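You operate a simulated robot arm through the tools that you are given. There is no shell and no other tool. Be economical: measure what you need, move in short steps, check, and stop when the job is done.

The job below is to be done with a simulated two-armed robot. You get a single attempt, and the scene is never put back.

JOB
Take the grey cloth from the steel bench top and lay it out flat on the long table.

The check looks at the end state, three seconds after you hand in, the way a careful person would. Anything else that was tipped, shoved, dropped, spilled or broken makes it a failure. Flat cloth is picked up by pressing the open fingertips on it (5 to 10 N) and closing them slowly along it; thin cloth reads only 2 to 8 mm in the jaws.

ROBOT AND FRAMES
Two 7-joint arms with two-finger parallel grippers on one trunk, on a base that drives. Base frame: it is fixed to the floor where the robot stands at the start and does not move with it; the origin is under the middle of the robot, x ahead of it, y to its left, z up. Readings come in cm, rad, newtons and seconds.
The left shoulder is at the start at [7, 16.3, 119.5], the right one opposite. Places, roughly: long table [70, 200, 80]. Payload 3.43 kg a hand.
The TCP of each hand is the grasp point between the finger pads, 3.4 cm short of the fingertips. In the tool frame z runs along the fingers and y along their closing line. The gripper opens to 12.8 cm. The fingers are 2.4 cm wide and 1.2 cm thick; the gripper's body (4.8 by 13 cm) begins 9.6 cm behind the TCP.
Orientation is that of the tool frame in the base frame, as a unit quaternion [x, y, z, w]. With the fingers straight down and closing along the base's y, the tool's x points along the base's -x, its y along +y and its z along -z.

CONTROLS
- The arms move only by the tool apply_moves. It takes "left_motion", "right_motion" or both (then of equal length, played together; a hand with none holds still); each is a list of rows, each a list of 3 entries, a list of its own where there are three numbers: the shift along the base's x, y, z in units of 150 mm (1.0 is 150 mm), then the turn, a rotation vector about the base's x, y, z in units of 180 degrees (1.0 is 180 degrees), then the finger opening in cm, from 0 to 12.8. In form: [[[dx, dy, dz], [ax, ay, az], grip], ...]. A call has 1 to 12 rows; each row is the pose to reach, as a shift and turn from the pose commanded when the call began. A call with a number of a shift or a turn outside -1 to 1 is refused whole. Each row takes 0.2 s and may step no farther than 5 cm and 0.15 rad from the row before; otherwise, or with a gripper value out of range, the whole call is refused. Where a pose cannot be reached the arm comes as near as it can. A force on the tool above 40 N (or 10 N above the force at the start of the call, whichever is more), or a blocked arm, ends the call early, and 0.2 s more pass. Each finger travels about 15.3 cm/s and halts on what it meets, pressing with about 43 N; the grip force reading is that of the motor and also rises with nothing between the fingers. The clock runs only during rows and for 0.2 s after the last one: add rows that repeat a pose to give the fingers time. It gives the time, the measured TCP pose, the force on the tool (base axes), the opening and the grip force at its end, in the units of the frame above (readings bear some noise), with the torque about the TCP (base axes, N m) and any sound that the robot's microphone picked up.
- Cameras (640 x 400 px; columns grow to the right, rows downward): "scene" is now at [14.15, -0.41, 143.02]; the picture's right is [-0.06, -1.00, 0.00], its down [-0.51, 0.03, -0.86] and it looks along [0.86, -0.05, -0.52] (base axes); focal length 258 px, centre (320, 200). "left" rides on the left gripper at [7.6, 1.1, -16] in its tool frame; the picture's right is [-0.15, 0.99, 0.00], its down [-0.88, -0.13, -0.46] and it looks along [-0.45, -0.07, 0.89] (tool axes); focal length 234 px, centre (320, 200). "right" rides on the right gripper at [7.6, -1.1, -16] in its tool frame; the picture's right is [0.15, 0.99, 0.00], its down [-0.88, 0.13, -0.46] and it looks along [-0.45, 0.07, 0.89] (tool axes); focal length 234 px, centre (320, 200). There is no depth. A picture from a camera that has moved, and an enlarged one, comes with that camera's place and axes in the base frame and with its lens.
- get_image(camera): a new picture of that camera. No time passes.
- raise_lower(by): slides the trunk up (or, below 0, down) by that many cm; the arms and the scene camera ride with it, the base frame stays. It gives what a move gives, with no picture.
- drive_base(legs): drives the robot by 1 to 6 legs, each [ahead, left, turn to the left] in cm, cm and rad, along the robot's own axes; the way and the turn of a leg run together, so that a leg with both is an arc; at most 150 cm and 3.142 rad a leg. The arms and the cameras ride along, it lands a little off, and it stops where it bumps. It gives what a move gives.
- turn_head(pan, tilt): turns the head with the scene camera to pan (to the left, within 1.501 rad either way) and tilt (down, from -0.506 to 1.204), counted from straight ahead of the robot. It gives what a move gives.
- inspect(camera, box): a new picture of the part [left, top, right, bottom] of that camera's present view, enlarged. No time passes.
- close_job(): hands the job in; it is judged then, once.

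Go step by step. Nothing tells you exact positions but the pictures and the camera data: compare them with the known pose of the tool, close in by small moves and look again before you grip or let go. The budget is 120 turns and 88 pictures, counting those below and the enlarged ones. Unless the task says otherwise, let go and move clear before handing in, and close with one line.

The tools are called by a JSON object that holds its "op" and its "data". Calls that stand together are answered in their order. apply_moves: Moves the arms, as the interface text tells. Its arguments: {"type":"object","properties":{"left_motion":{"type":"array"},"right_motion":{"type":"array"}},"required":[]} The other tools are called the same way: raise_lower (by) slides the trunk up or down; drive_base (legs) drives the base; turn_head (pan, tilt) turns the head that bears the scene camera; get_image (camera) takes a picture; inspect (camera, box) takes an enlarged picture of a part of a camera's view; close_job () hands the job in.

At the start:

```text
time: 0.0
left_tcp_pos: [66.95, 27.1, 105.47]
left_tcp_rot: [0.0, 1.0, 0.0, 0.0]
left_ft_force: [-1.3, -0.5, 0.3]
left_moment: [0.0, -0.05, -0.03]
left_width: 12.79
left_grip_force: 0.0
right_tcp_pos: [63.78, -25.93, 101.08]
right_tcp_rot: [-0.001, 1.0, 0.0, 0.0]
right_ft_force: [-0.4, -0.2, -0.8]
right_moment: [-0.02, 0.02, -0.01]
right_width: 12.81
right_grip_force: 0.1
trunk travel left (down, up): [-67.5, 26.5]
robot x, y, heading: [-0.05, -0.25, -0.004]
head pan, tilt: [-0.056, 0.541]
```

scene: 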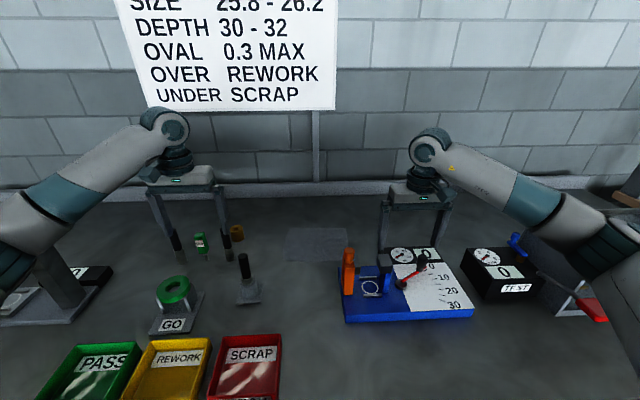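
right: 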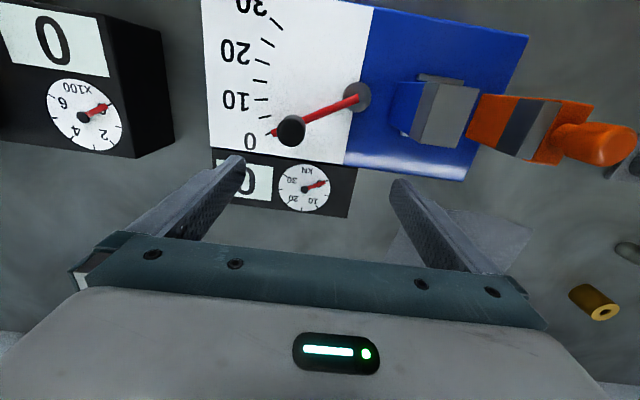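
left: 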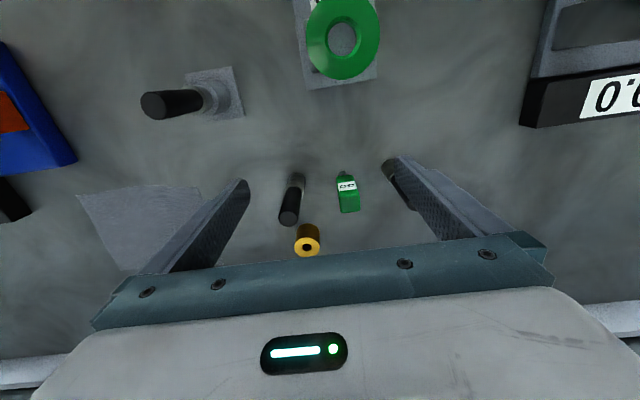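

I see a grey rectangle between the press fixture and the gauges, at about [84, -3]; that should be the cloth. I'll look closer at it and look over toward the long table.

{"op": "inspect", "data": {"camera": "scene", "box": [220, 180, 420, 305]}}

{"op": "turn_head", "data": {"pan": 1.2, "tilt": 0.4}}

{"op": "get_image", "data": {"camera": "scene"}}

```text
3.20 times, centred on (320, 242) of scene
camera zoom: at [14.15, -0.41, 143.02], right [-0.06, -1.0, 0.0], down [-0.51, 0.03, -0.86], along [0.86, -0.05, -0.52], focal length 826 px, centre (320, 64)
```

zoom: 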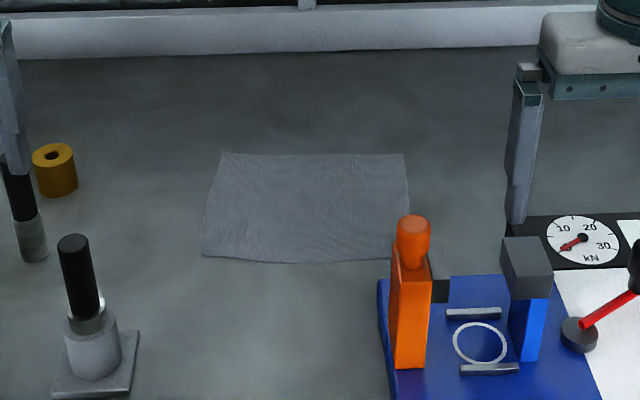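

```text
time: 1.4
left_tcp_pos: [66.85, 27.1, 105.4]
left_tcp_rot: [-0.001, 1.0, 0.0, 0.0]
left_ft_force: [1.3, -0.2, -0.1]
left_moment: [0.03, 0.0, -0.02]
left_width: 12.8
left_grip_force: 0.0
right_tcp_pos: [63.84, -26.03, 101.09]
right_tcp_rot: [0.001, 1.0, 0.0, -0.001]
right_ft_force: [0.3, -0.9, 0.7]
right_moment: [-0.03, -0.01, -0.03]
right_width: 12.83
right_grip_force: 0.1
trunk travel left (down, up): [-67.5, 26.5]
robot x, y, heading: [-0.05, 0.09, -0.002]
head pan, tilt: [1.201, 0.4]
```

```text
83 pictures are left
camera scene: at [8.52, 8.73, 144.31], right [0.93, -0.36, 0.0], down [-0.14, -0.36, -0.92], along [0.33, 0.86, -0.39], focal length 258 px, centre (320, 200)
```

scene: 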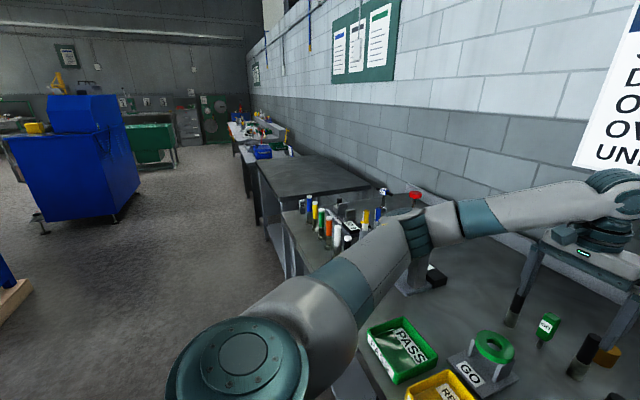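

The cloth lies at roughly x 76–93, y -14 to 8, and the long table is the bare dark one to the left. I'll bring both hands up over the cloth's near edge, going around the orange clamp.

{"op": "apply_moves", "data": {"left_motion": [[[0.2, -0.2, 0], [0, 0, 0], 12.8], [[0.4, -0.4, 0], [0, 0, 0], 10], [[0.6, -0.6, 0], [0, 0, 0], 6], [[0.8, -0.8, 0], [0, 0, 0], 4], [[0.8, -0.95, 0], [0, 0, 0], 4], [[0.8, -0.95, 0], [0, 0, 0], 4], [[0.8, -0.95, 0], [0, 0, 0], 4]], "right_motion": [[[0, 0, 0.32], [0, 0, 0], 12.8], [[0.3, 0, 0.32], [0, 0, 0], 10], [[0.6, 0, 0.32], [0, 0, 0], 6], [[0.93, 0, 0.32], [0, 0, 0], 4], [[0.93, 0.3, 0.32], [0, 0, 0], 4], [[0.93, 0.6, 0.32], [0, 0, 0], 4], [[0.93, 0.87, 0.32], [0, 0, 0], 4]]}}

{"op": "turn_head", "data": {"pan": 0, "tilt": 0.6}}

{"op": "get_image", "data": {"camera": "scene"}}

{"op": "get_image", "data": {"camera": "right"}}

{"op": "get_image", "data": {"camera": "left"}}

```text
time: 3.0
left_tcp_pos: [78.9, 12.85, 105.42]
left_tcp_rot: [0.0, 1.0, -0.001, -0.001]
left_ft_force: [0.6, -0.2, 0.0]
left_moment: [-0.04, 0.01, 0.03]
left_width: 3.97
left_grip_force: 0.0
right_tcp_pos: [77.83, -12.69, 105.96]
right_tcp_rot: [0.001, 1.0, -0.001, 0.0]
right_ft_force: [-0.4, 0.1, 0.2]
right_moment: [0.0, 0.0, -0.04]
right_width: 3.99
right_grip_force: 0.1
trunk travel left (down, up): [-67.5, 26.5]
robot x, y, heading: [0.06, -0.11, -0.002]
head pan, tilt: [1.201, 0.4]
```

```text
time: 4.4
left_tcp_pos: [78.86, 12.85, 105.42]
left_tcp_rot: [-0.001, 1.0, 0.0, 0.0]
left_ft_force: [1.4, -0.4, 0.0]
left_moment: [0.01, -0.01, 0.02]
left_width: 3.99
left_grip_force: 0.1
right_tcp_pos: [77.76, -12.89, 105.94]
right_tcp_rot: [0.0, 1.0, 0.0, 0.0]
right_ft_force: [0.0, 0.0, 0.2]
right_moment: [-0.01, 0.02, 0.01]
right_width: 3.98
right_grip_force: 0.0
trunk travel left (down, up): [-67.5, 26.5]
robot x, y, heading: [-0.1, 0.06, 0.003]
head pan, tilt: [0.0, 0.6]
```

```text
82 pictures are left
camera scene: at [14.01, 0.11, 142.49], right [0.0, -1.0, 0.0], down [-0.57, 0.0, -0.82], along [0.82, 0.0, -0.57], focal length 258 px, centre (320, 200)
```

scene: 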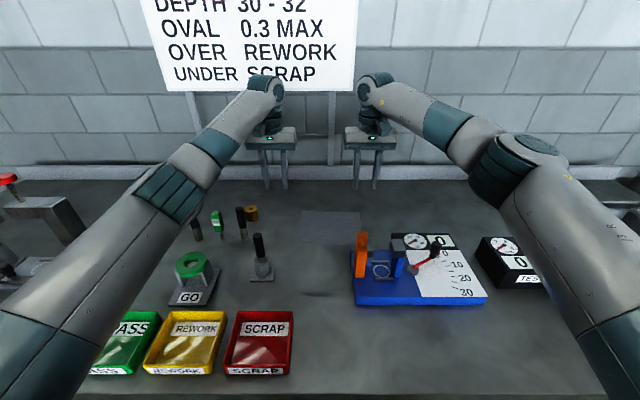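

```text
81 pictures are left
camera right: at [70.28, -13.82, 121.9], right [-0.15, 0.99, 0.0], down [0.88, 0.13, 0.46], along [0.45, 0.07, -0.89], focal length 234 px, centre (320, 200)
```

right: 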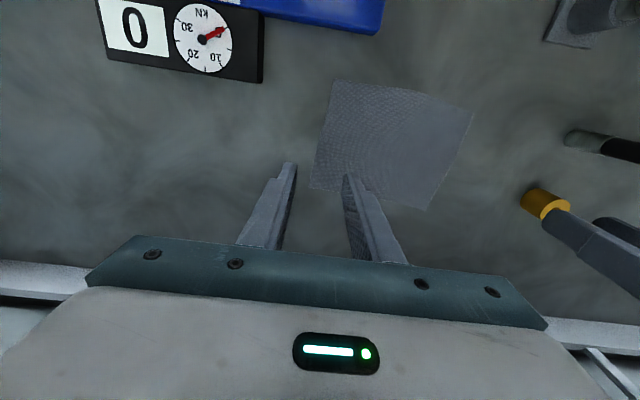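

```text
80 pictures are left
camera left: at [71.37, 13.97, 121.4], right [0.15, 0.99, 0.0], down [0.88, -0.13, 0.46], along [0.45, -0.07, -0.89], focal length 234 px, centre (320, 200)
```

left: 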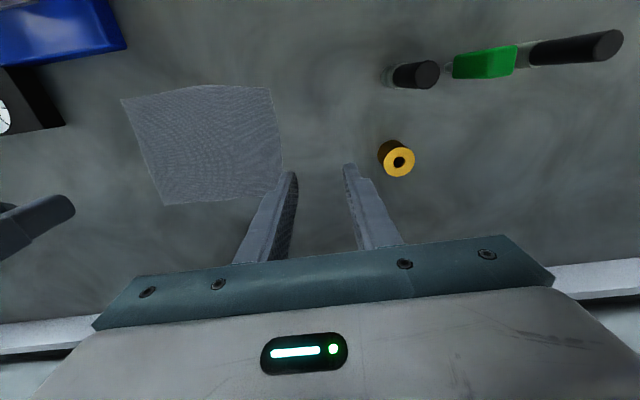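

Triangulating across the three views puts the cloth surface nearer z≈88, with corners near (70,-12), (71,7), (86.5,5.5) and (86.3,-13). I'll take the two far corners with fingers closing along x, so next I yaw both hands 90°, cameras outward.

{"op": "apply_moves", "data": {"left_motion": [[[0.04, -0.02, 0], [0, 0, -0.045], 3], [[0.08, -0.04, 0], [0, 0, -0.09], 3], [[0.12, -0.06, 0], [0, 0, -0.135], 3], [[0.16, -0.08, 0], [0, 0, -0.18], 3], [[0.2, -0.1, 0], [0, 0, -0.225], 3], [[0.24, -0.12, 0], [0, 0, -0.27], 3], [[0.28, -0.14, 0], [0, 0, -0.315], 3], [[0.32, -0.16, 0], [0, 0, -0.36], 3], [[0.36, -0.18, 0], [0, 0, -0.405], 3], [[0.36, -0.2, 0], [0, 0, -0.45], 3], [[0.36, -0.2, 0], [0, 0, -0.49], 3], [[0.36, -0.2, 0], [0, 0, -0.5], 3]], "right_motion": [[[0.04, 0, 0], [0, 0, 0.045], 3], [[0.08, 0, 0], [0, 0, 0.09], 3], [[0.12, 0, 0], [0, 0, 0.135], 3], [[0.16, 0, 0], [0, 0, 0.18], 3], [[0.2, 0, 0], [0, 0, 0.225], 3], [[0.24, 0, 0], [0, 0, 0.27], 3], [[0.28, 0, 0], [0, 0, 0.315], 3], [[0.32, 0, 0], [0, 0, 0.36], 3], [[0.36, 0, 0], [0, 0, 0.405], 3], [[0.4, 0, 0], [0, 0, 0.45], 3], [[0.43, 0, 0], [0, 0, 0.49], 3], [[0.43, 0, 0], [0, 0, 0.5], 3]]}}

{"op": "get_image", "data": {"camera": "scene"}}

{"op": "get_image", "data": {"camera": "right"}}

{"op": "get_image", "data": {"camera": "left"}}

```text
time: 6.7
left_tcp_pos: [81.51, 11.86, 104.96]
left_tcp_rot: [0.652, 0.758, -0.003, 0.002]
left_ft_force: [0.0, 0.9, 0.6]
left_moment: [-0.12, -0.07, -0.01]
left_width: 3.0
left_grip_force: 0.1
left hand out of reach, approached as far as the arm can: row 6, 7, 8, 9, 10, 11
right_tcp_pos: [59.39, -10.92, 121.6]
right_tcp_rot: [-0.498, 0.866, 0.052, 0.006]
right_ft_force: [-1.0, 2.0, 0.5]
right_moment: [-0.29, -0.07, -0.01]
right_width: 3.0
right_grip_force: 0.0
right hand out of reach, approached as far as the arm can: row 4, 5, 6, 7, 8, 9, 10, 11
trunk travel left (down, up): [-67.5, 26.5]
robot x, y, heading: [-0.3, 0.06, -0.002]
head pan, tilt: [0.0, 0.6]
stopped in row 11 (right hand): the force on the tool passed its limit (the readings are from after the stop); the commanded pose is now the measured one
```

```text
79 pictures are left
camera scene: at [13.34, 1.28, 142.57], right [0.0, -1.0, 0.01], down [-0.56, -0.01, -0.83], along [0.83, 0.0, -0.56], focal length 258 px, centre (320, 200)
```

scene: 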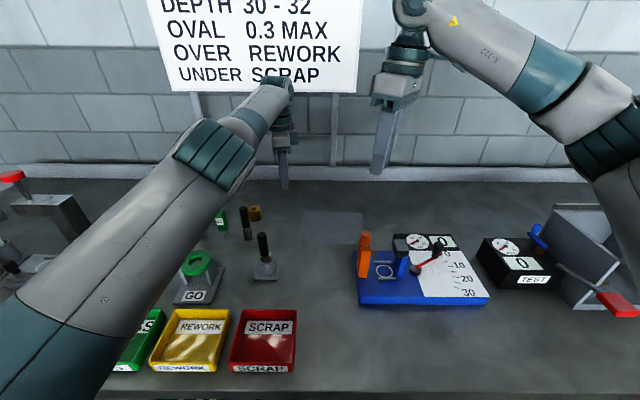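

```text
78 pictures are left
camera right: at [57.34, -19.39, 137.0], right [-0.93, 0.37, 0.07], down [0.35, 0.78, 0.52], along [0.13, 0.51, -0.85], focal length 234 px, centre (320, 200)
```

right: 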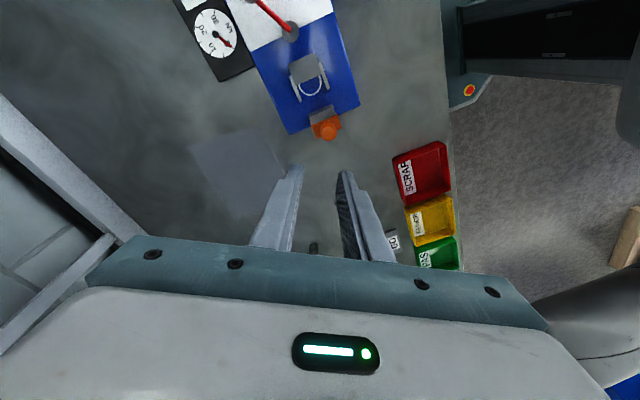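

```text
77 pictures are left
camera left: at [81.55, 19.67, 120.93], right [1.0, 0.0, 0.0], down [0.0, -0.89, 0.46], along [0.0, -0.46, -0.89], focal length 234 px, centre (320, 200)
```

left: 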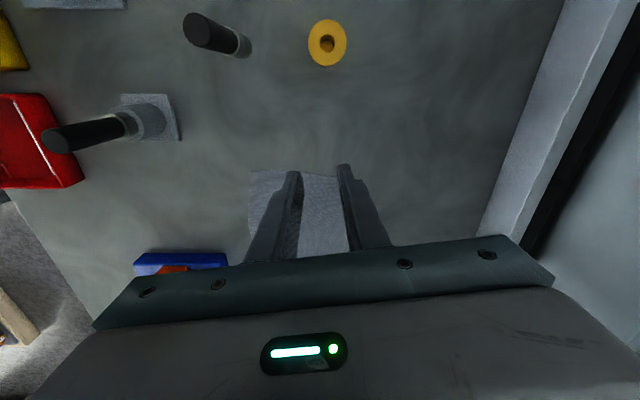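

The right arm ran out of reach while yawing and swung back; nothing seems touched. I'll look down to see how much room the base has to move closer to the bench.

{"op": "turn_head", "data": {"pan": 0, "tilt": 1.2}}

{"op": "get_image", "data": {"camera": "scene"}}

```text
time: 7.7
left_tcp_pos: [81.92, 10.7, 104.71]
left_tcp_rot: [0.654, 0.756, 0.0, -0.002]
left_ft_force: [0.3, 0.3, -0.1]
left_moment: [0.03, -0.02, -0.01]
left_width: 3.0
left_grip_force: 0.1
right_tcp_pos: [59.98, -12.03, 121.3]
right_tcp_rot: [-0.497, 0.866, 0.057, 0.006]
right_ft_force: [0.6, 0.5, -0.1]
right_moment: [0.01, 0.01, 0.01]
right_width: 2.98
right_grip_force: 0.0
trunk travel left (down, up): [-67.5, 26.5]
robot x, y, heading: [0.01, -0.08, 0.001]
head pan, tilt: [0.0, 1.201]
```

```text
76 pictures are left
camera scene: at [10.72, 0.07, 138.05], right [0.0, -1.0, 0.0], down [-0.93, 0.0, -0.36], along [0.36, 0.0, -0.93], focal length 258 px, centre (320, 200)
```

scene: 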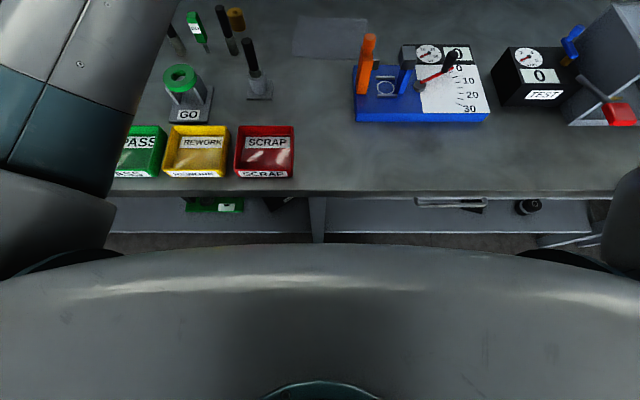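

There is little room for the base, so I'll take the cloth's near edge instead (x≈72), which clears the orange handle at x≈57. I'm moving both hands back over it and levelling the right one at a 90° yaw.

{"op": "apply_moves", "data": {"right_motion": [[[0.2, -0.06, 0], [-0.007, -0.006, 0.04], 3], [[0.4, -0.12, 0], [-0.014, -0.012, 0.08], 3], [[0.6, -0.18, -0.15], [-0.021, -0.017, 0.12], 3], [[0.84, -0.27, -0.3], [-0.0287, -0.0232, 0.168], 3], [[0.84, -0.27, -0.6], [-0.0287, -0.0232, 0.168], 3], [[0.84, -0.27, -0.75], [-0.0287, -0.0232, 0.168], 3]], "left_motion": [[[-0.15, 0, 0], [0, 0, 0], 3], [[-0.3, 0, 0], [0, 0, 0], 3], [[-0.45, 0, 0], [0, 0, 0], 3], [[-0.6, 0, 0], [0, 0, 0], 3], [[-0.75, 0, 0], [0, 0, 0], 3], [[-0.82, 0, 0], [0, 0, 0], 3]]}}

```text
refused: row 4 steps farther than a row can; nothing moved
```

{"op": "apply_moves", "data": {"right_motion": [[[0.2, -0.06, 0], [-0.007, -0.006, 0.04], 3], [[0.4, -0.12, 0], [-0.014, -0.012, 0.08], 3], [[0.6, -0.18, -0.1], [-0.021, -0.017, 0.12], 3], [[0.8, -0.25, -0.2], [-0.0287, -0.0232, 0.16], 3], [[0.84, -0.27, -0.45], [-0.0287, -0.0232, 0.168], 3], [[0.84, -0.27, -0.7], [-0.0287, -0.0232, 0.168], 3]], "left_motion": [[[-0.15, 0, 0], [0, 0, 0], 3], [[-0.3, 0, 0], [0, 0, 0], 3], [[-0.45, 0, 0], [0, 0, 0], 3], [[-0.6, 0, 0], [0, 0, 0], 3], [[-0.75, 0, 0], [0, 0, 0], 3], [[-0.82, 0, 0], [0, 0, 0], 3]]}}

```text
time: 9.1
left_tcp_pos: [81.3, 8.92, 107.01]
left_tcp_rot: [0.654, 0.756, -0.002, -0.003]
left_ft_force: [0.7, -0.3, 0.4]
left_moment: [0.0, 0.0, 0.0]
left_width: 3.0
left_grip_force: 0.1
left hand out of reach, approached as far as the arm can: row 1, 2, 3, 4, 5, 6
right_tcp_pos: [47.07, -6.81, 114.26]
right_tcp_rot: [-0.706, 0.708, -0.001, -0.002]
right_ft_force: [0.6, -0.8, 0.0]
right_moment: [-0.03, 0.01, 0.0]
right_width: 2.99
right_grip_force: 0.1
right hand out of reach, approached as far as the arm can: row 1, 2, 3, 4, 5, 6
trunk travel left (down, up): [-67.5, 26.5]
robot x, y, heading: [-0.39, 0.18, 0.004]
head pan, tilt: [0.0, 1.201]
```

The 90° outward yaw sits at a wrist limit, so the hands don't follow. I'll back the yaw off to about 55° outward on both hands and see where they go.

{"op": "apply_moves", "data": {"right_motion": [[[0, 0, 0.2], [0, 0, -0.04], 3], [[0, 0, 0.2], [0, 0, -0.08], 3], [[0, 0, 0.2], [0, 0, -0.12], 3], [[0, 0, 0.2], [0, 0, -0.16], 3], [[0, 0, 0.2], [0, 0, -0.2], 3], [[0, 0, 0.2], [0, 0, -0.2], 3]], "left_motion": [[[0, 0, 0], [0, 0, 0.04], 3], [[0, 0, 0], [0, 0, 0.08], 3], [[0, 0, 0], [0, 0, 0.12], 3], [[0, 0, 0], [0, 0, 0.16], 3], [[0, 0, 0], [0, 0, 0.2], 3], [[0, 0, 0], [0, 0, 0.2], 3]]}}

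{"op": "turn_head", "data": {"pan": 0, "tilt": 0.7}}

{"op": "get_image", "data": {"camera": "scene"}}

```text
time: 10.5
left_tcp_pos: [81.17, 8.8, 106.85]
left_tcp_rot: [0.387, 0.922, -0.002, -0.002]
left_ft_force: [0.4, -0.4, -0.2]
left_moment: [0.01, 0.0, 0.0]
left_width: 2.97
left_grip_force: 0.1
right_tcp_pos: [46.9, -6.26, 117.38]
right_tcp_rot: [-0.453, 0.891, -0.001, 0.0]
right_ft_force: [-0.3, -0.1, -1.1]
right_moment: [-0.02, 0.02, 0.01]
right_width: 3.01
right_grip_force: 0.0
trunk travel left (down, up): [-67.5, 26.5]
robot x, y, heading: [-0.03, -0.3, 0.005]
head pan, tilt: [0.0, 1.201]
```

```text
time: 11.4
left_tcp_pos: [81.29, 8.82, 106.78]
left_tcp_rot: [0.388, 0.922, -0.002, -0.002]
left_ft_force: [0.3, 0.2, -0.6]
left_moment: [0.0, 0.01, -0.01]
left_width: 2.99
left_grip_force: 0.0
right_tcp_pos: [46.96, -6.41, 117.27]
right_tcp_rot: [-0.455, 0.891, 0.0, -0.001]
right_ft_force: [-0.7, -0.2, -0.2]
right_moment: [-0.02, -0.01, -0.04]
right_width: 3.0
right_grip_force: 0.0
trunk travel left (down, up): [-67.5, 26.5]
robot x, y, heading: [0.19, -0.07, 0.0]
head pan, tilt: [0.0, 0.7]
```

```text
75 pictures are left
camera scene: at [13.72, 0.11, 141.62], right [0.0, -1.0, 0.0], down [-0.65, 0.0, -0.76], along [0.76, 0.0, -0.65], focal length 258 px, centre (320, 200)
```

scene: 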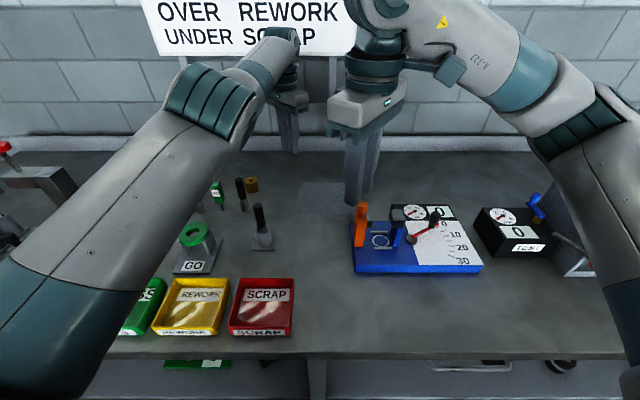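

Both hands respond again (yaw about 45–54° outward). I'll bring the right hand forward high over the clamp and the left hand back to x≈72.

{"op": "apply_moves", "data": {"right_motion": [[[0.25, -0.1, 0], [0, 0, -0.02], 3], [[0.5, -0.2, 0], [0, 0, -0.05], 3], [[0.75, -0.3, 0], [0, 0, -0.05], 3], [[1.0, -0.4, 0], [0, 0, -0.05], 3]], "left_motion": [[[-0.15, 0, 0], [0, 0, 0], 3], [[-0.3, 0, 0], [0, 0, 0], 3], [[-0.45, 0, 0], [0, 0, 0], 3], [[-0.6, 0, 0], [0, 0, 0], 3]]}}

{"op": "apply_moves", "data": {"right_motion": [[[0.22, -0.1, 0], [0, 0, 0], 3], [[0.44, -0.1, 0], [0, 0, 0], 3], [[0.67, -0.1, 0], [0, 0, 0], 3], [[0.67, -0.1, -0.25], [0, 0, 0], 3], [[0.67, -0.1, -0.5], [0, 0, 0], 3], [[0.67, -0.1, -0.7], [0, 0, 0], 3], [[0.67, -0.1, -0.7], [0, 0, 0], 3]]}}

{"op": "get_image", "data": {"camera": "right"}}

{"op": "get_image", "data": {"camera": "left"}}

```text
time: 12.4
left_tcp_pos: [81.02, 7.79, 107.42]
left_tcp_rot: [0.389, 0.921, -0.002, -0.002]
left_ft_force: [0.5, -1.2, -0.1]
left_moment: [-0.03, 0.02, -0.01]
left_width: 2.99
left_grip_force: 0.2
left hand out of reach, approached as far as the arm can: row 1, 2, 3, 4
right_tcp_pos: [62.04, -12.32, 117.25]
right_tcp_rot: [-0.383, 0.924, 0.001, -0.001]
right_ft_force: [0.1, 0.2, -0.6]
right_moment: [0.02, -0.02, -0.02]
right_width: 3.01
right_grip_force: 0.0
trunk travel left (down, up): [-67.5, 26.5]
robot x, y, heading: [0.08, 0.12, 0.002]
head pan, tilt: [0.0, 0.7]
```

```text
time: 14.0
left_tcp_pos: [81.01, 7.79, 107.51]
left_tcp_rot: [0.388, 0.922, -0.001, -0.003]
left_ft_force: [0.3, -0.9, -0.4]
left_moment: [0.0, 0.0, -0.03]
left_width: 3.02
left_grip_force: 0.1
right_tcp_pos: [70.35, -15.59, 106.32]
right_tcp_rot: [-0.37, 0.929, 0.001, 0.002]
right_ft_force: [-0.1, 0.3, -0.5]
right_moment: [-0.02, -0.01, 0.02]
right_width: 2.99
right_grip_force: 0.0
right hand out of reach, approached as far as the arm can: row 3, 4, 5, 6, 7
trunk travel left (down, up): [-67.5, 26.5]
robot x, y, heading: [0.3, -0.02, 0.003]
head pan, tilt: [0.0, 0.7]
```

```text
74 pictures are left
camera right: at [65.6, -21.56, 122.23], right [-0.79, 0.62, 0.0], down [0.55, 0.7, 0.46], along [0.28, 0.36, -0.89], focal length 234 px, centre (320, 200)
```

right: 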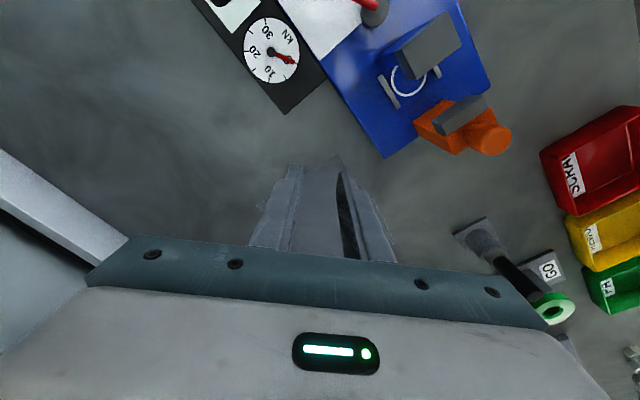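

```text
73 pictures are left
camera left: at [76.7, 14.08, 123.47], right [0.81, 0.59, -0.01], down [0.52, -0.72, 0.45], along [0.26, -0.37, -0.89], focal length 234 px, centre (320, 200)
```

left: 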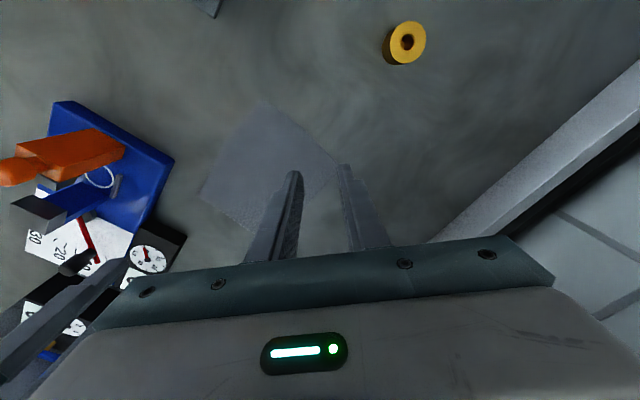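

Outward yaw is clearly wrist-limited, so I'll use the same moderate yaw of about +25° on both hands instead, which also keeps the gripper bodies from overlapping.

{"op": "apply_moves", "data": {"left_motion": [[[0, 0, 0], [0, 0, 0.045], 3], [[0, 0, 0], [0, 0, 0.09], 3], [[0, 0, 0], [0, 0, 0.135], 3], [[0, 0, 0], [0, 0, 0.18], 3], [[-0.05, 0, 0], [0, 0, 0.225], 3], [[-0.15, 0, 0], [0, 0, 0.27], 3], [[-0.25, 0, 0], [0, 0, 0.315], 3], [[-0.35, 0, -0.1], [0, 0, 0.36], 3], [[-0.45, 0, -0.2], [0, 0, 0.392], 3], [[-0.533, 0, -0.3], [0, 0, 0.392], 3], [[-0.533, 0, -0.3], [0, 0, 0.392], 3]], "right_motion": [[[0, 0, 0], [0, 0, -0.04], 3], [[0, 0, 0], [0, 0, -0.08], 3], [[0, 0, 0], [0, 0, -0.103], 3], [[0.05, 0, 0], [0, 0, -0.103], 3], [[0.1, 0, 0], [0, 0, -0.103], 3], [[0.15, 0, 0], [0, 0, -0.103], 3], [[0.177, 0, 0], [0, 0, -0.103], 3], [[0.177, 0, 0], [0, 0, -0.103], 3], [[0.177, 0, 0], [0, 0, -0.103], 3], [[0.177, 0, -0.1], [0, 0, -0.103], 3], [[0.177, 0, -0.2], [0, 0, -0.103], 3]]}}

{"op": "get_image", "data": {"camera": "right"}}

{"op": "get_image", "data": {"camera": "left"}}

```text
time: 16.4
left_tcp_pos: [80.97, 5.61, 103.74]
left_tcp_rot: [-0.216, 0.976, -0.002, -0.001]
left_ft_force: [-0.3, -0.7, -1.0]
left_moment: [0.0, 0.01, -0.01]
left_width: 2.98
left_grip_force: 0.0
left hand out of reach, approached as far as the arm can: row 5, 6, 7, 8, 9, 10, 11
right_tcp_pos: [72.98, -15.61, 103.38]
right_tcp_rot: [-0.23, 0.973, 0.0, -0.001]
right_ft_force: [-0.1, 0.4, -0.7]
right_moment: [-0.02, -0.01, -0.02]
right_width: 3.0
right_grip_force: 0.0
trunk travel left (down, up): [-67.5, 26.5]
robot x, y, heading: [-0.4, -0.31, -0.0]
head pan, tilt: [0.0, 0.7]
```

```text
72 pictures are left
camera right: at [66.77, -19.86, 119.38], right [-0.57, 0.82, 0.0], down [0.73, 0.51, 0.45], along [0.37, 0.26, -0.89], focal length 234 px, centre (320, 200)
```

right: 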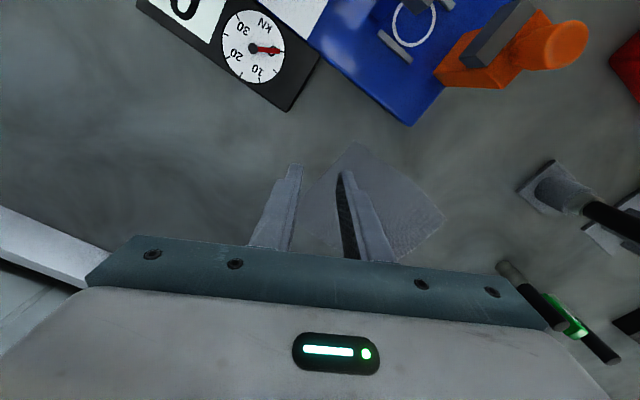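

```text
71 pictures are left
camera left: at [73.79, 3.56, 119.79], right [-0.28, 0.96, 0.0], down [0.85, 0.25, 0.45], along [0.43, 0.13, -0.89], focal length 234 px, centre (320, 200)
```

left: 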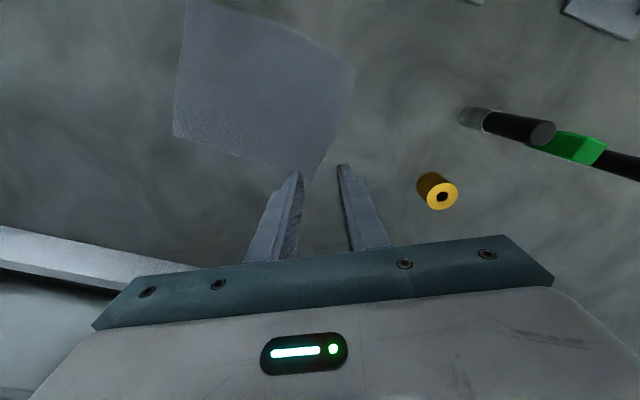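

The left arm is stuck against a joint limit when moving back toward me. I'll try letting it swing out to its own side first and then back.

{"op": "apply_moves", "data": {"left_motion": [[[0, 0.25, 0.1], [0, 0, -0.03], 3], [[0, 0.5, 0.1], [0, 0, -0.06], 3], [[0, 0.75, 0.1], [0, 0, -0.1], 3], [[-0.2, 0.75, 0.1], [0, 0, -0.13], 3], [[-0.4, 0.75, 0.1], [0, 0, -0.13], 3], [[-0.6, 0.75, 0.1], [0, 0, -0.13], 3], [[-0.6, 0.75, 0.1], [0, 0, -0.13], 3]]}}

```text
time: 18.0
left_tcp_pos: [82.49, 16.18, 106.39]
left_tcp_rot: [-0.013, 1.0, -0.003, -0.003]
left_ft_force: [-0.8, 0.7, 0.7]
left_moment: [0.02, -0.02, 0.02]
left_width: 3.03
left_grip_force: 0.2
left hand out of reach, approached as far as the arm can: row 1, 2, 3, 4, 5, 6, 7
right_tcp_pos: [73.02, -15.7, 103.5]
right_tcp_rot: [-0.23, 0.973, 0.0, -0.001]
right_ft_force: [0.2, 0.4, 0.6]
right_moment: [0.0, 0.02, 0.01]
right_width: 2.95
right_grip_force: 0.1
trunk travel left (down, up): [-67.5, 26.5]
robot x, y, heading: [-0.03, 0.17, 0.002]
head pan, tilt: [0.0, 0.7]
```

The left arm is at its fully stretched reach (about 75 cm from its shoulder), which explains the sticking. I'll try to bend the elbow by pulling well back and up, away from everything.

{"op": "apply_moves", "data": {"left_motion": [[[-0.2, 0.05, 0.2], [0, 0, 0], 3], [[-0.4, 0.1, 0.4], [0, 0, 0], 3], [[-0.6, 0.15, 0.6], [0, 0, 0], 3], [[-0.8, 0.2, 0.8], [0, 0, 0], 3], [[-1.0, 0.25, 0.95], [0, 0, 0], 3], [[-1.0, 0.25, 0.95], [0, 0, 0], 3], [[-1.0, 0.25, 0.95], [0, 0, 0], 3]]}}

{"op": "get_image", "data": {"camera": "scene"}}

```text
time: 19.6
left_tcp_pos: [78.17, 19.11, 123.67]
left_tcp_rot: [-0.013, 1.0, -0.002, -0.001]
left_ft_force: [-0.2, -0.8, -0.2]
left_moment: [0.0, 0.0, 0.04]
left_width: 3.0
left_grip_force: 0.0
left hand out of reach, approached as far as the arm can: row 1, 2, 3, 4, 5, 6, 7
right_tcp_pos: [72.93, -15.72, 103.55]
right_tcp_rot: [-0.23, 0.973, 0.0, -0.001]
right_ft_force: [0.4, 0.3, 0.2]
right_moment: [0.0, -0.01, 0.05]
right_width: 3.0
right_grip_force: 0.1
trunk travel left (down, up): [-67.5, 26.5]
robot x, y, heading: [0.4, 0.21, 0.004]
head pan, tilt: [0.0, 0.7]
```

```text
70 pictures are left
camera scene: at [13.69, 0.12, 141.63], right [0.0, -1.0, 0.0], down [-0.64, 0.0, -0.76], along [0.76, 0.0, -0.64], focal length 258 px, centre (320, 200)
```

scene: 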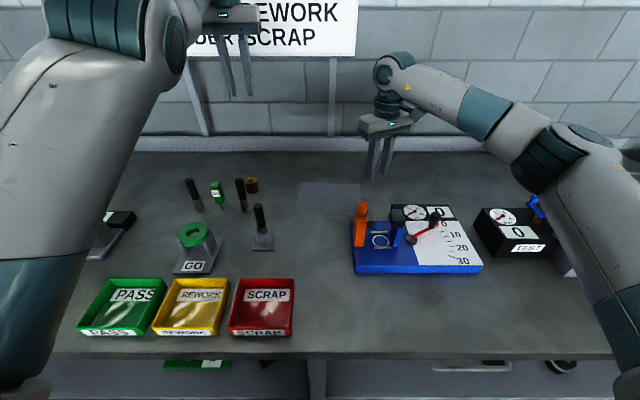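

The left arm remains stretched. I'll push it outward to its straight point in free air and then draw it back, to get the elbow past the dead point.

{"op": "apply_moves", "data": {"left_motion": [[[0.3, 0, 0], [0, 0, 0], 3], [[0.6, 0, 0], [0, 0, 0], 3], [[0.6, 0.1, 0], [0, 0, 0], 3], [[0.3, 0.2, 0], [0, 0, 0], 3], [[0.0, 0.3, 0], [0, 0, 0], 3], [[-0.3, 0.3, 0], [0, 0, 0], 3], [[-0.6, 0.3, 0], [0, 0, 0], 3], [[-0.9, 0.3, 0], [0, 0, 0], 3], [[-0.9, 0.3, 0], [0, 0, 0], 3]]}}

```text
time: 21.6
left_tcp_pos: [77.15, 23.38, 126.61]
left_tcp_rot: [-0.013, 1.0, -0.002, -0.002]
left_ft_force: [1.0, 0.7, -0.8]
left_moment: [-0.03, 0.0, -0.04]
left_width: 2.97
left_grip_force: 0.1
left hand out of reach, approached as far as the arm can: row 1, 2, 3, 4, 6, 7, 8, 9
right_tcp_pos: [72.89, -15.73, 103.33]
right_tcp_rot: [-0.229, 0.974, 0.0, -0.001]
right_ft_force: [0.0, 0.8, 0.4]
right_moment: [-0.01, 0.02, 0.03]
right_width: 2.99
right_grip_force: 0.0
trunk travel left (down, up): [-67.5, 26.5]
robot x, y, heading: [-0.26, -0.08, 0.007]
head pan, tilt: [0.0, 0.7]
```

The left arm is still resisting. I'll try freeing it by tilting the hand (fingers toward the robot) while pulling back, high above the bench.

{"op": "apply_moves", "data": {"left_motion": [[[-0.1, 0.1, 0], [0, 0.045, 0], 3], [[-0.2, 0.2, 0], [0, 0.09, 0], 3], [[-0.3, 0.3, 0], [0, 0.135, 0], 3], [[-0.4, 0.4, 0], [0, 0.18, 0], 3], [[-0.5, 0.5, 0], [0, 0.225, 0], 3], [[-0.6, 0.6, 0], [0, 0.27, 0], 3], [[-0.7, 0.7, 0], [0, 0.27, 0], 3], [[-0.8, 0.7, 0], [0, 0.27, 0], 3], [[-0.9, 0.7, 0], [0, 0.27, 0], 3], [[-1.0, 0.7, 0], [0, 0.27, 0], 3], [[-1.0, 0.7, 0], [0, 0.27, 0], 3]]}}

{"op": "get_image", "data": {"camera": "scene"}}

```text
time: 24.0
left_tcp_pos: [53.92, 29.55, 116.21]
left_tcp_rot: [-0.013, 0.912, 0.004, -0.411]
left_ft_force: [0.6, -0.9, -0.1]
left_moment: [0.01, 0.03, -0.01]
left_width: 2.97
left_grip_force: 0.2
left hand out of reach, approached as far as the arm can: row 1, 2, 3, 4, 5, 6, 7, 8, 9, 10, 11
right_tcp_pos: [73.1, -15.8, 103.37]
right_tcp_rot: [-0.229, 0.973, 0.001, -0.002]
right_ft_force: [-0.4, -0.6, -0.3]
right_moment: [0.04, 0.06, 0.0]
right_width: 3.0
right_grip_force: 0.2
trunk travel left (down, up): [-67.5, 26.5]
robot x, y, heading: [0.06, -0.08, -0.001]
head pan, tilt: [0.0, 0.7]
```

```text
69 pictures are left
camera scene: at [13.9, -0.06, 141.6], right [0.0, -1.0, 0.0], down [-0.65, 0.0, -0.76], along [0.76, 0.0, -0.65], focal length 258 px, centre (320, 200)
```

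scene: 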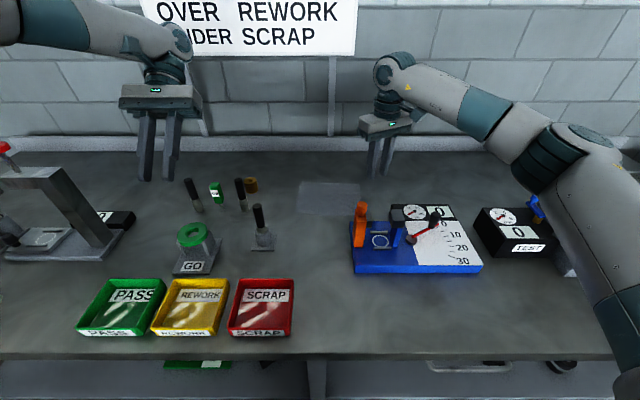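

The left elbow looks bent now (forearm coming from the side). I'll level the hand back to vertical.

{"op": "apply_moves", "data": {"left_motion": [[[0, 0, 0], [0, -0.045, 0], 3], [[0, 0, 0], [0, -0.09, 0], 3], [[0, 0, 0], [0, -0.135, 0], 3], [[0, 0, 0], [0, -0.18, 0], 3], [[0, 0, 0], [0, -0.225, 0], 3], [[0, 0, 0], [0, -0.27, 0], 3], [[0.2, 0, -0.1], [0, -0.27, 0], 3], [[0.4, 0, -0.2], [0, -0.27, 0], 3], [[0.6, 0, -0.3], [0, -0.27, 0], 3]]}}

```text
time: 26.0
left_tcp_pos: [63.11, 29.94, 111.6]
left_tcp_rot: [-0.013, 1.0, -0.002, -0.001]
left_ft_force: [0.1, 0.0, 0.1]
left_moment: [0.0, -0.02, -0.01]
left_width: 2.98
left_grip_force: 0.0
right_tcp_pos: [73.06, -15.76, 103.32]
right_tcp_rot: [-0.229, 0.973, 0.001, -0.002]
right_ft_force: [0.0, 0.7, -0.5]
right_moment: [-0.03, 0.06, -0.01]
right_width: 3.01
right_grip_force: 0.0
trunk travel left (down, up): [-67.5, 26.5]
robot x, y, heading: [0.18, -0.2, 0.007]
head pan, tilt: [0.0, 0.7]
```

The left arm is free again. Now I'll bring it over to the cloth's near left corner with the +25° yaw, staying well inside its reach.

{"op": "apply_moves", "data": {"left_motion": [[[0.1, -0.15, 0], [0, 0, 0.04], 3], [[0.2, -0.3, 0], [0, 0, 0.08], 3], [[0.3, -0.45, 0], [0, 0, 0.12], 3], [[0.4, -0.6, 0], [0, 0, 0.147], 3], [[0.5, -0.75, 0], [0, 0, 0.147], 3], [[0.6, -0.9, 0], [0, 0, 0.147], 3]]}}

{"op": "apply_moves", "data": {"left_motion": [[[0.06, -0.2, 0], [0, 0, 0], 3], [[0.06, -0.4, -0.1], [0, 0, 0], 3], [[0.06, -0.5, -0.3], [0, 0, 0], 3], [[0.06, -0.53, -0.53], [0, 0, 0], 3], [[0.06, -0.53, -0.53], [0, 0, 0], 3]]}}

{"op": "get_image", "data": {"camera": "left"}}

{"op": "get_image", "data": {"camera": "scene"}}

```text
time: 27.4
left_tcp_pos: [72.02, 16.29, 111.45]
left_tcp_rot: [-0.242, 0.97, -0.002, 0.001]
left_ft_force: [0.0, 0.0, -0.9]
left_moment: [0.01, 0.01, -0.03]
left_width: 3.0
left_grip_force: 0.0
right_tcp_pos: [73.1, -15.7, 103.29]
right_tcp_rot: [-0.229, 0.973, 0.0, -0.001]
right_ft_force: [0.4, 1.0, 0.3]
right_moment: [0.04, 0.0, 0.0]
right_width: 2.98
right_grip_force: 0.2
trunk travel left (down, up): [-67.5, 26.5]
robot x, y, heading: [0.09, -0.36, 0.003]
head pan, tilt: [0.0, 0.7]
```

```text
time: 28.6
left_tcp_pos: [72.76, 8.47, 103.61]
left_tcp_rot: [-0.241, 0.971, -0.003, 0.0]
left_ft_force: [0.4, 0.1, -0.3]
left_moment: [-0.01, -0.02, 0.04]
left_width: 2.99
left_grip_force: 0.0
right_tcp_pos: [72.86, -15.68, 103.45]
right_tcp_rot: [-0.229, 0.974, 0.0, -0.001]
right_ft_force: [0.1, 0.3, -0.1]
right_moment: [-0.01, -0.01, -0.02]
right_width: 2.99
right_grip_force: 0.1
trunk travel left (down, up): [-67.5, 26.5]
robot x, y, heading: [0.24, -0.43, 0.001]
head pan, tilt: [0.0, 0.7]
```

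```text
68 pictures are left
camera left: at [65.58, 5.95, 119.57], right [-0.33, 0.94, -0.01], down [0.84, 0.3, 0.46], along [0.43, 0.15, -0.89], focal length 234 px, centre (320, 200)
```

left: 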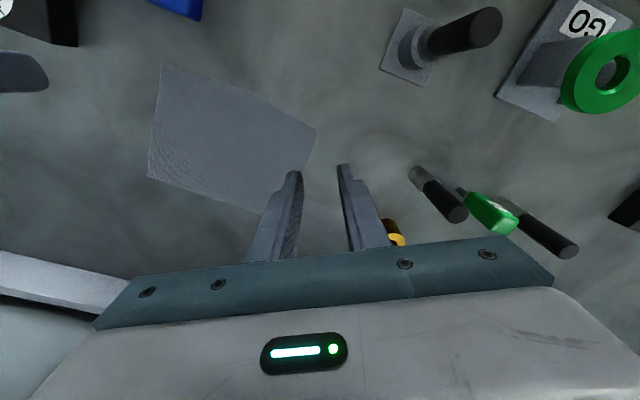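

```text
67 pictures are left
camera scene: at [13.65, 0.12, 141.64], right [0.0, -1.0, 0.0], down [-0.64, 0.0, -0.77], along [0.77, 0.0, -0.64], focal length 258 px, centre (320, 200)
```

scene: 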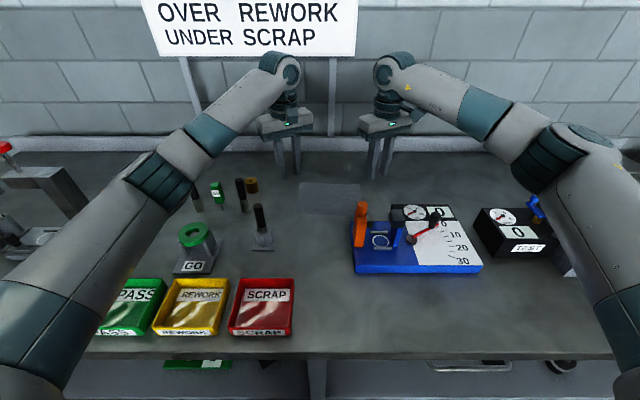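

The cloth corners check out at (71,7) and (70,-12). I'll line both hands up over the near corners, fingertips about 3 cm above the cloth.

{"op": "apply_moves", "data": {"left_motion": [[[0, -0.13, -0.1], [0, 0, 0], 2.4], [[0.016, -0.27, -0.2], [0, 0, 0], 2.4], [[0.016, -0.27, -0.4], [0, 0, 0], 2.4], [[0.016, -0.27, -0.6], [0, 0, 0], 2.4], [[0.016, -0.27, -0.6], [0, 0, 0], 2.4]], "right_motion": [[[0, 0.2, -0.1], [0, 0, 0], 2.4], [[-0.027, 0.42, -0.2], [0, 0, 0], 2.4], [[-0.027, 0.42, -0.4], [0, 0, 0], 2.4], [[-0.027, 0.42, -0.6], [0, 0, 0], 2.4], [[-0.027, 0.42, -0.6], [0, 0, 0], 2.4]]}}

{"op": "get_image", "data": {"camera": "left"}}

{"op": "get_image", "data": {"camera": "right"}}

{"op": "inspect", "data": {"camera": "scene", "box": [240, 100, 440, 225]}}

```text
time: 29.8
left_tcp_pos: [73.02, 4.44, 94.61]
left_tcp_rot: [-0.242, 0.97, -0.002, 0.0]
left_ft_force: [-0.1, -0.8, 0.3]
left_moment: [0.01, -0.03, -0.02]
left_width: 2.4
left_grip_force: 0.0
right_tcp_pos: [72.55, -9.34, 94.4]
right_tcp_rot: [-0.23, 0.973, 0.0, 0.0]
right_ft_force: [-0.3, -0.4, 0.6]
right_moment: [-0.01, -0.02, 0.01]
right_width: 2.41
right_grip_force: 0.0
trunk travel left (down, up): [-67.5, 26.5]
robot x, y, heading: [0.31, -0.0, 0.003]
head pan, tilt: [0.0, 0.7]
```

```text
66 pictures are left
camera left: at [65.84, 1.91, 110.65], right [-0.33, 0.94, 0.0], down [0.84, 0.3, 0.46], along [0.43, 0.15, -0.89], focal length 234 px, centre (320, 200)
```

left: 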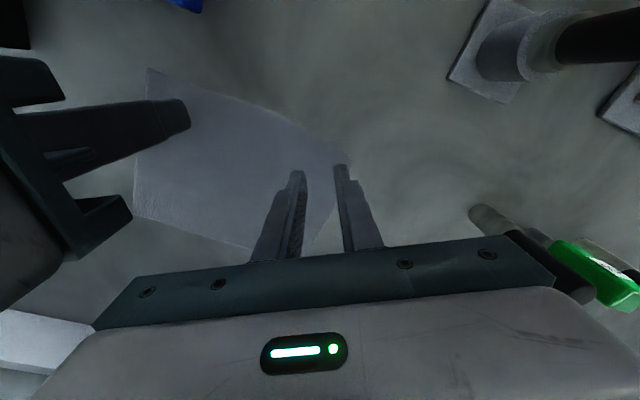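

```text
65 pictures are left
camera right: at [66.27, -13.54, 110.38], right [-0.57, 0.82, 0.0], down [0.73, 0.51, 0.46], along [0.37, 0.26, -0.89], focal length 234 px, centre (320, 200)
```

right: 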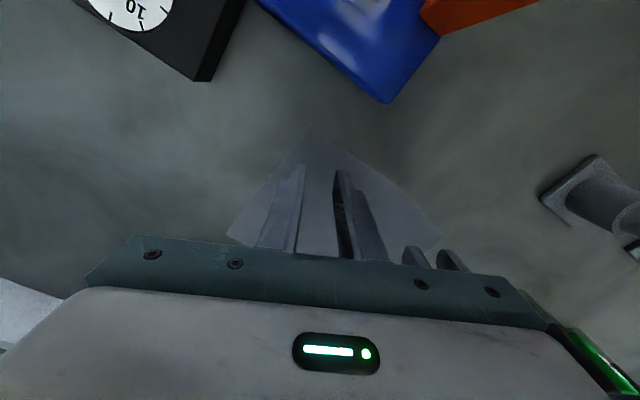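

```text
3.20 times, centred on (340, 162) of scene
camera zoom: at [13.63, 0.11, 141.64], right [0.0, -1.0, 0.0], down [-0.64, 0.0, -0.77], along [0.77, 0.0, -0.64], focal length 826 px, centre (256, 320)
```

zoom: 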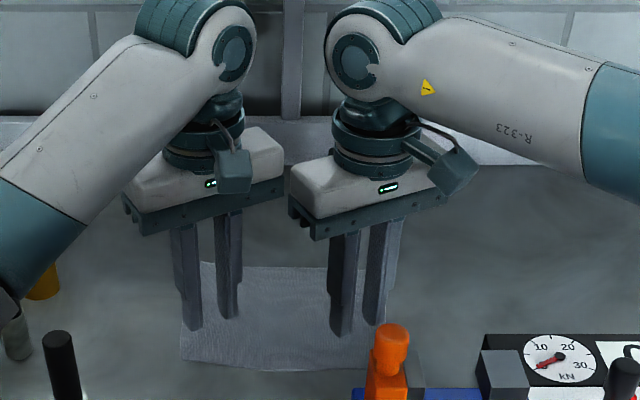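

Both sets of fingertips sit over the cloth; I'll nudge the left hand a bit further in from its edge and come down to just above the surface.

{"op": "apply_moves", "data": {"left_motion": [[[0.033, -0.027, 0], [0, 0, 0], 2.4], [[0.033, -0.027, -0.08], [0, 0, 0], 2.4], [[0.033, -0.027, -0.16], [0, 0, 0], 2.4], [[0.033, -0.027, -0.16], [0, 0, 0], 2.4]], "right_motion": [[[0, 0, 0], [0, 0, 0], 2.4], [[0, 0, -0.08], [0, 0, 0], 2.4], [[0, 0, -0.15], [0, 0, 0], 2.4], [[0, 0, -0.15], [0, 0, 0], 2.4]]}}

{"op": "inspect", "data": {"camera": "scene", "box": [240, 130, 400, 230]}}

```text
time: 30.8
left_tcp_pos: [73.58, 3.99, 92.33]
left_tcp_rot: [-0.241, 0.97, -0.002, -0.001]
left_ft_force: [0.1, -0.1, 0.4]
left_moment: [-0.01, 0.01, -0.02]
left_width: 2.39
left_grip_force: 0.1
right_tcp_pos: [72.47, -9.31, 92.24]
right_tcp_rot: [-0.228, 0.974, -0.001, -0.001]
right_ft_force: [-0.7, -0.1, 0.2]
right_moment: [-0.01, 0.0, 0.0]
right_width: 2.42
right_grip_force: 0.1
trunk travel left (down, up): [-67.5, 26.5]
robot x, y, heading: [0.17, -0.23, -0.002]
head pan, tilt: [0.0, 0.7]
```

```text
4.00 times, centred on (320, 180) of scene
camera zoom: at [13.68, 0.11, 141.63], right [0.0, -1.0, 0.0], down [-0.64, 0.0, -0.76], along [0.76, 0.0, -0.64], focal length 1033 px, centre (320, 280)
```

zoom: 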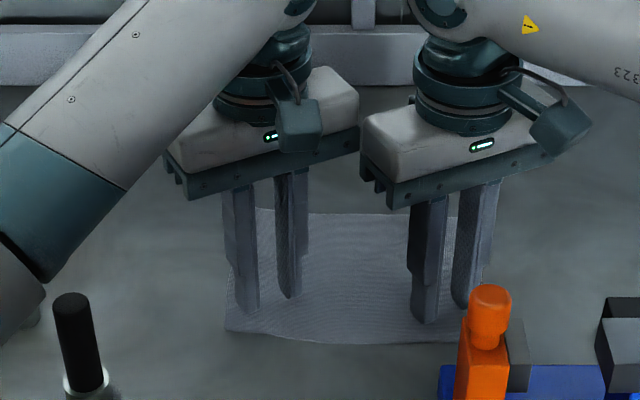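

Fingertips look about a centimetre above the cloth. I'll come down in small steps watching force.

{"op": "apply_moves", "data": {"left_motion": [[[0, 0, -0.02], [0, 0, 0], 2.4], [[0, 0, -0.04], [0, 0, 0], 2.4], [[0, 0, -0.04], [0, 0, 0], 2.4]], "right_motion": [[[0, 0, -0.02], [0, 0, 0], 2.4], [[0, 0, -0.04], [0, 0, 0], 2.4], [[0, 0, -0.04], [0, 0, 0], 2.4]]}}

{"op": "apply_moves", "data": {"left_motion": [[[0, 0, -0.02], [0, 0, 0], 2.4], [[0, 0, -0.02], [0, 0, 0], 2.4]], "right_motion": [[[0, 0, -0.02], [0, 0, 0], 2.4], [[0, 0, -0.02], [0, 0, 0], 2.4]]}}

```text
time: 31.6
left_tcp_pos: [73.46, 3.99, 91.67]
left_tcp_rot: [-0.241, 0.971, -0.002, 0.0]
left_ft_force: [-0.1, 0.5, 0.1]
left_moment: [0.03, 0.0, 0.01]
left_width: 2.4
left_grip_force: 0.0
right_tcp_pos: [72.47, -9.37, 91.5]
right_tcp_rot: [-0.229, 0.974, -0.001, -0.001]
right_ft_force: [-0.1, 0.6, -0.1]
right_moment: [0.01, 0.0, -0.03]
right_width: 2.42
right_grip_force: 0.1
trunk travel left (down, up): [-67.5, 26.5]
robot x, y, heading: [-0.32, -0.51, -0.0]
head pan, tilt: [0.0, 0.7]
```

```text
time: 32.2
left_tcp_pos: [73.52, 4.07, 91.5]
left_tcp_rot: [-0.241, 0.971, -0.002, 0.001]
left_ft_force: [0.7, 0.8, 7.3]
left_moment: [0.12, 0.06, -0.05]
left_width: 2.39
left_grip_force: 0.0
right_tcp_pos: [72.44, -9.3, 91.65]
right_tcp_rot: [-0.23, 0.973, 0.0, 0.0]
right_ft_force: [2.0, 0.1, 11.6]
right_moment: [-0.09, 0.0, 0.01]
right_width: 2.42
right_grip_force: 0.0
trunk travel left (down, up): [-67.5, 26.5]
robot x, y, heading: [0.33, -0.36, 0.003]
head pan, tilt: [0.0, 0.7]
```

Contact at tip z≈88.1, with 7 N left and about 11 N right. Closing both slowly along the cloth.

{"op": "apply_moves", "data": {"left_motion": [[[0, 0, 0], [0, 0, 0], 2.1], [[0, 0, 0], [0, 0, 0], 1.8], [[0, 0, 0], [0, 0, 0], 1.5], [[0, 0, 0], [0, 0, 0], 1.2], [[0, 0, 0], [0, 0, 0], 0.9], [[0, 0, 0], [0, 0, 0], 0.6], [[0, 0, 0], [0, 0, 0], 0.3], [[0, 0, 0], [0, 0, 0], 0], [[0, 0, 0], [0, 0, 0], 0], [[0, 0, 0], [0, 0, 0], 0]], "right_motion": [[[0, 0, 0.003], [0, 0, 0], 2.1], [[0, 0, 0.003], [0, 0, 0], 1.8], [[0, 0, 0.003], [0, 0, 0], 1.5], [[0, 0, 0.003], [0, 0, 0], 1.2], [[0, 0, 0.003], [0, 0, 0], 0.9], [[0, 0, 0.003], [0, 0, 0], 0.6], [[0, 0, 0.003], [0, 0, 0], 0.3], [[0, 0, 0.003], [0, 0, 0], 0], [[0, 0, 0.003], [0, 0, 0], 0], [[0, 0, 0.003], [0, 0, 0], 0]]}}

{"op": "inspect", "data": {"camera": "scene", "box": [240, 130, 400, 230]}}

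```text
time: 34.4
left_tcp_pos: [73.38, 4.1, 91.56]
left_tcp_rot: [-0.241, 0.971, -0.002, 0.001]
left_ft_force: [0.6, 0.4, 9.3]
left_moment: [0.08, 0.07, 0.01]
left_width: 0.0
left_grip_force: 32.6
right_tcp_pos: [72.32, -9.27, 91.56]
right_tcp_rot: [-0.229, 0.973, 0.0, 0.0]
right_ft_force: [0.0, 1.1, 12.9]
right_moment: [-0.06, 0.01, 0.04]
right_width: 0.13
right_grip_force: 36.1
trunk travel left (down, up): [-67.5, 26.5]
robot x, y, heading: [-0.0, 0.13, -0.0]
head pan, tilt: [0.0, 0.7]
```

```text
4.00 times, centred on (320, 180) of scene
camera zoom: at [13.42, 0.12, 141.66], right [0.0, -1.0, 0.0], down [-0.64, 0.0, -0.77], along [0.77, 0.0, -0.64], focal length 1033 px, centre (320, 280)
```

zoom: 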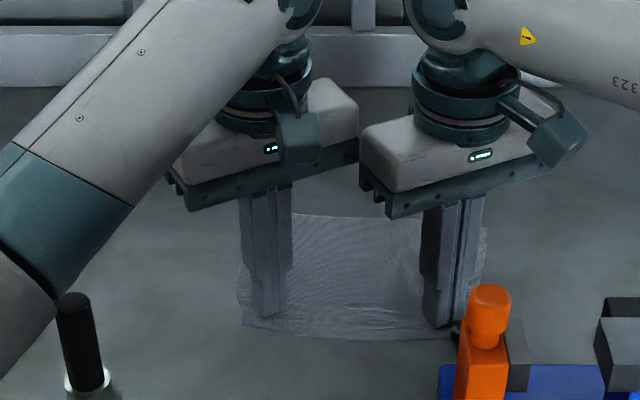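

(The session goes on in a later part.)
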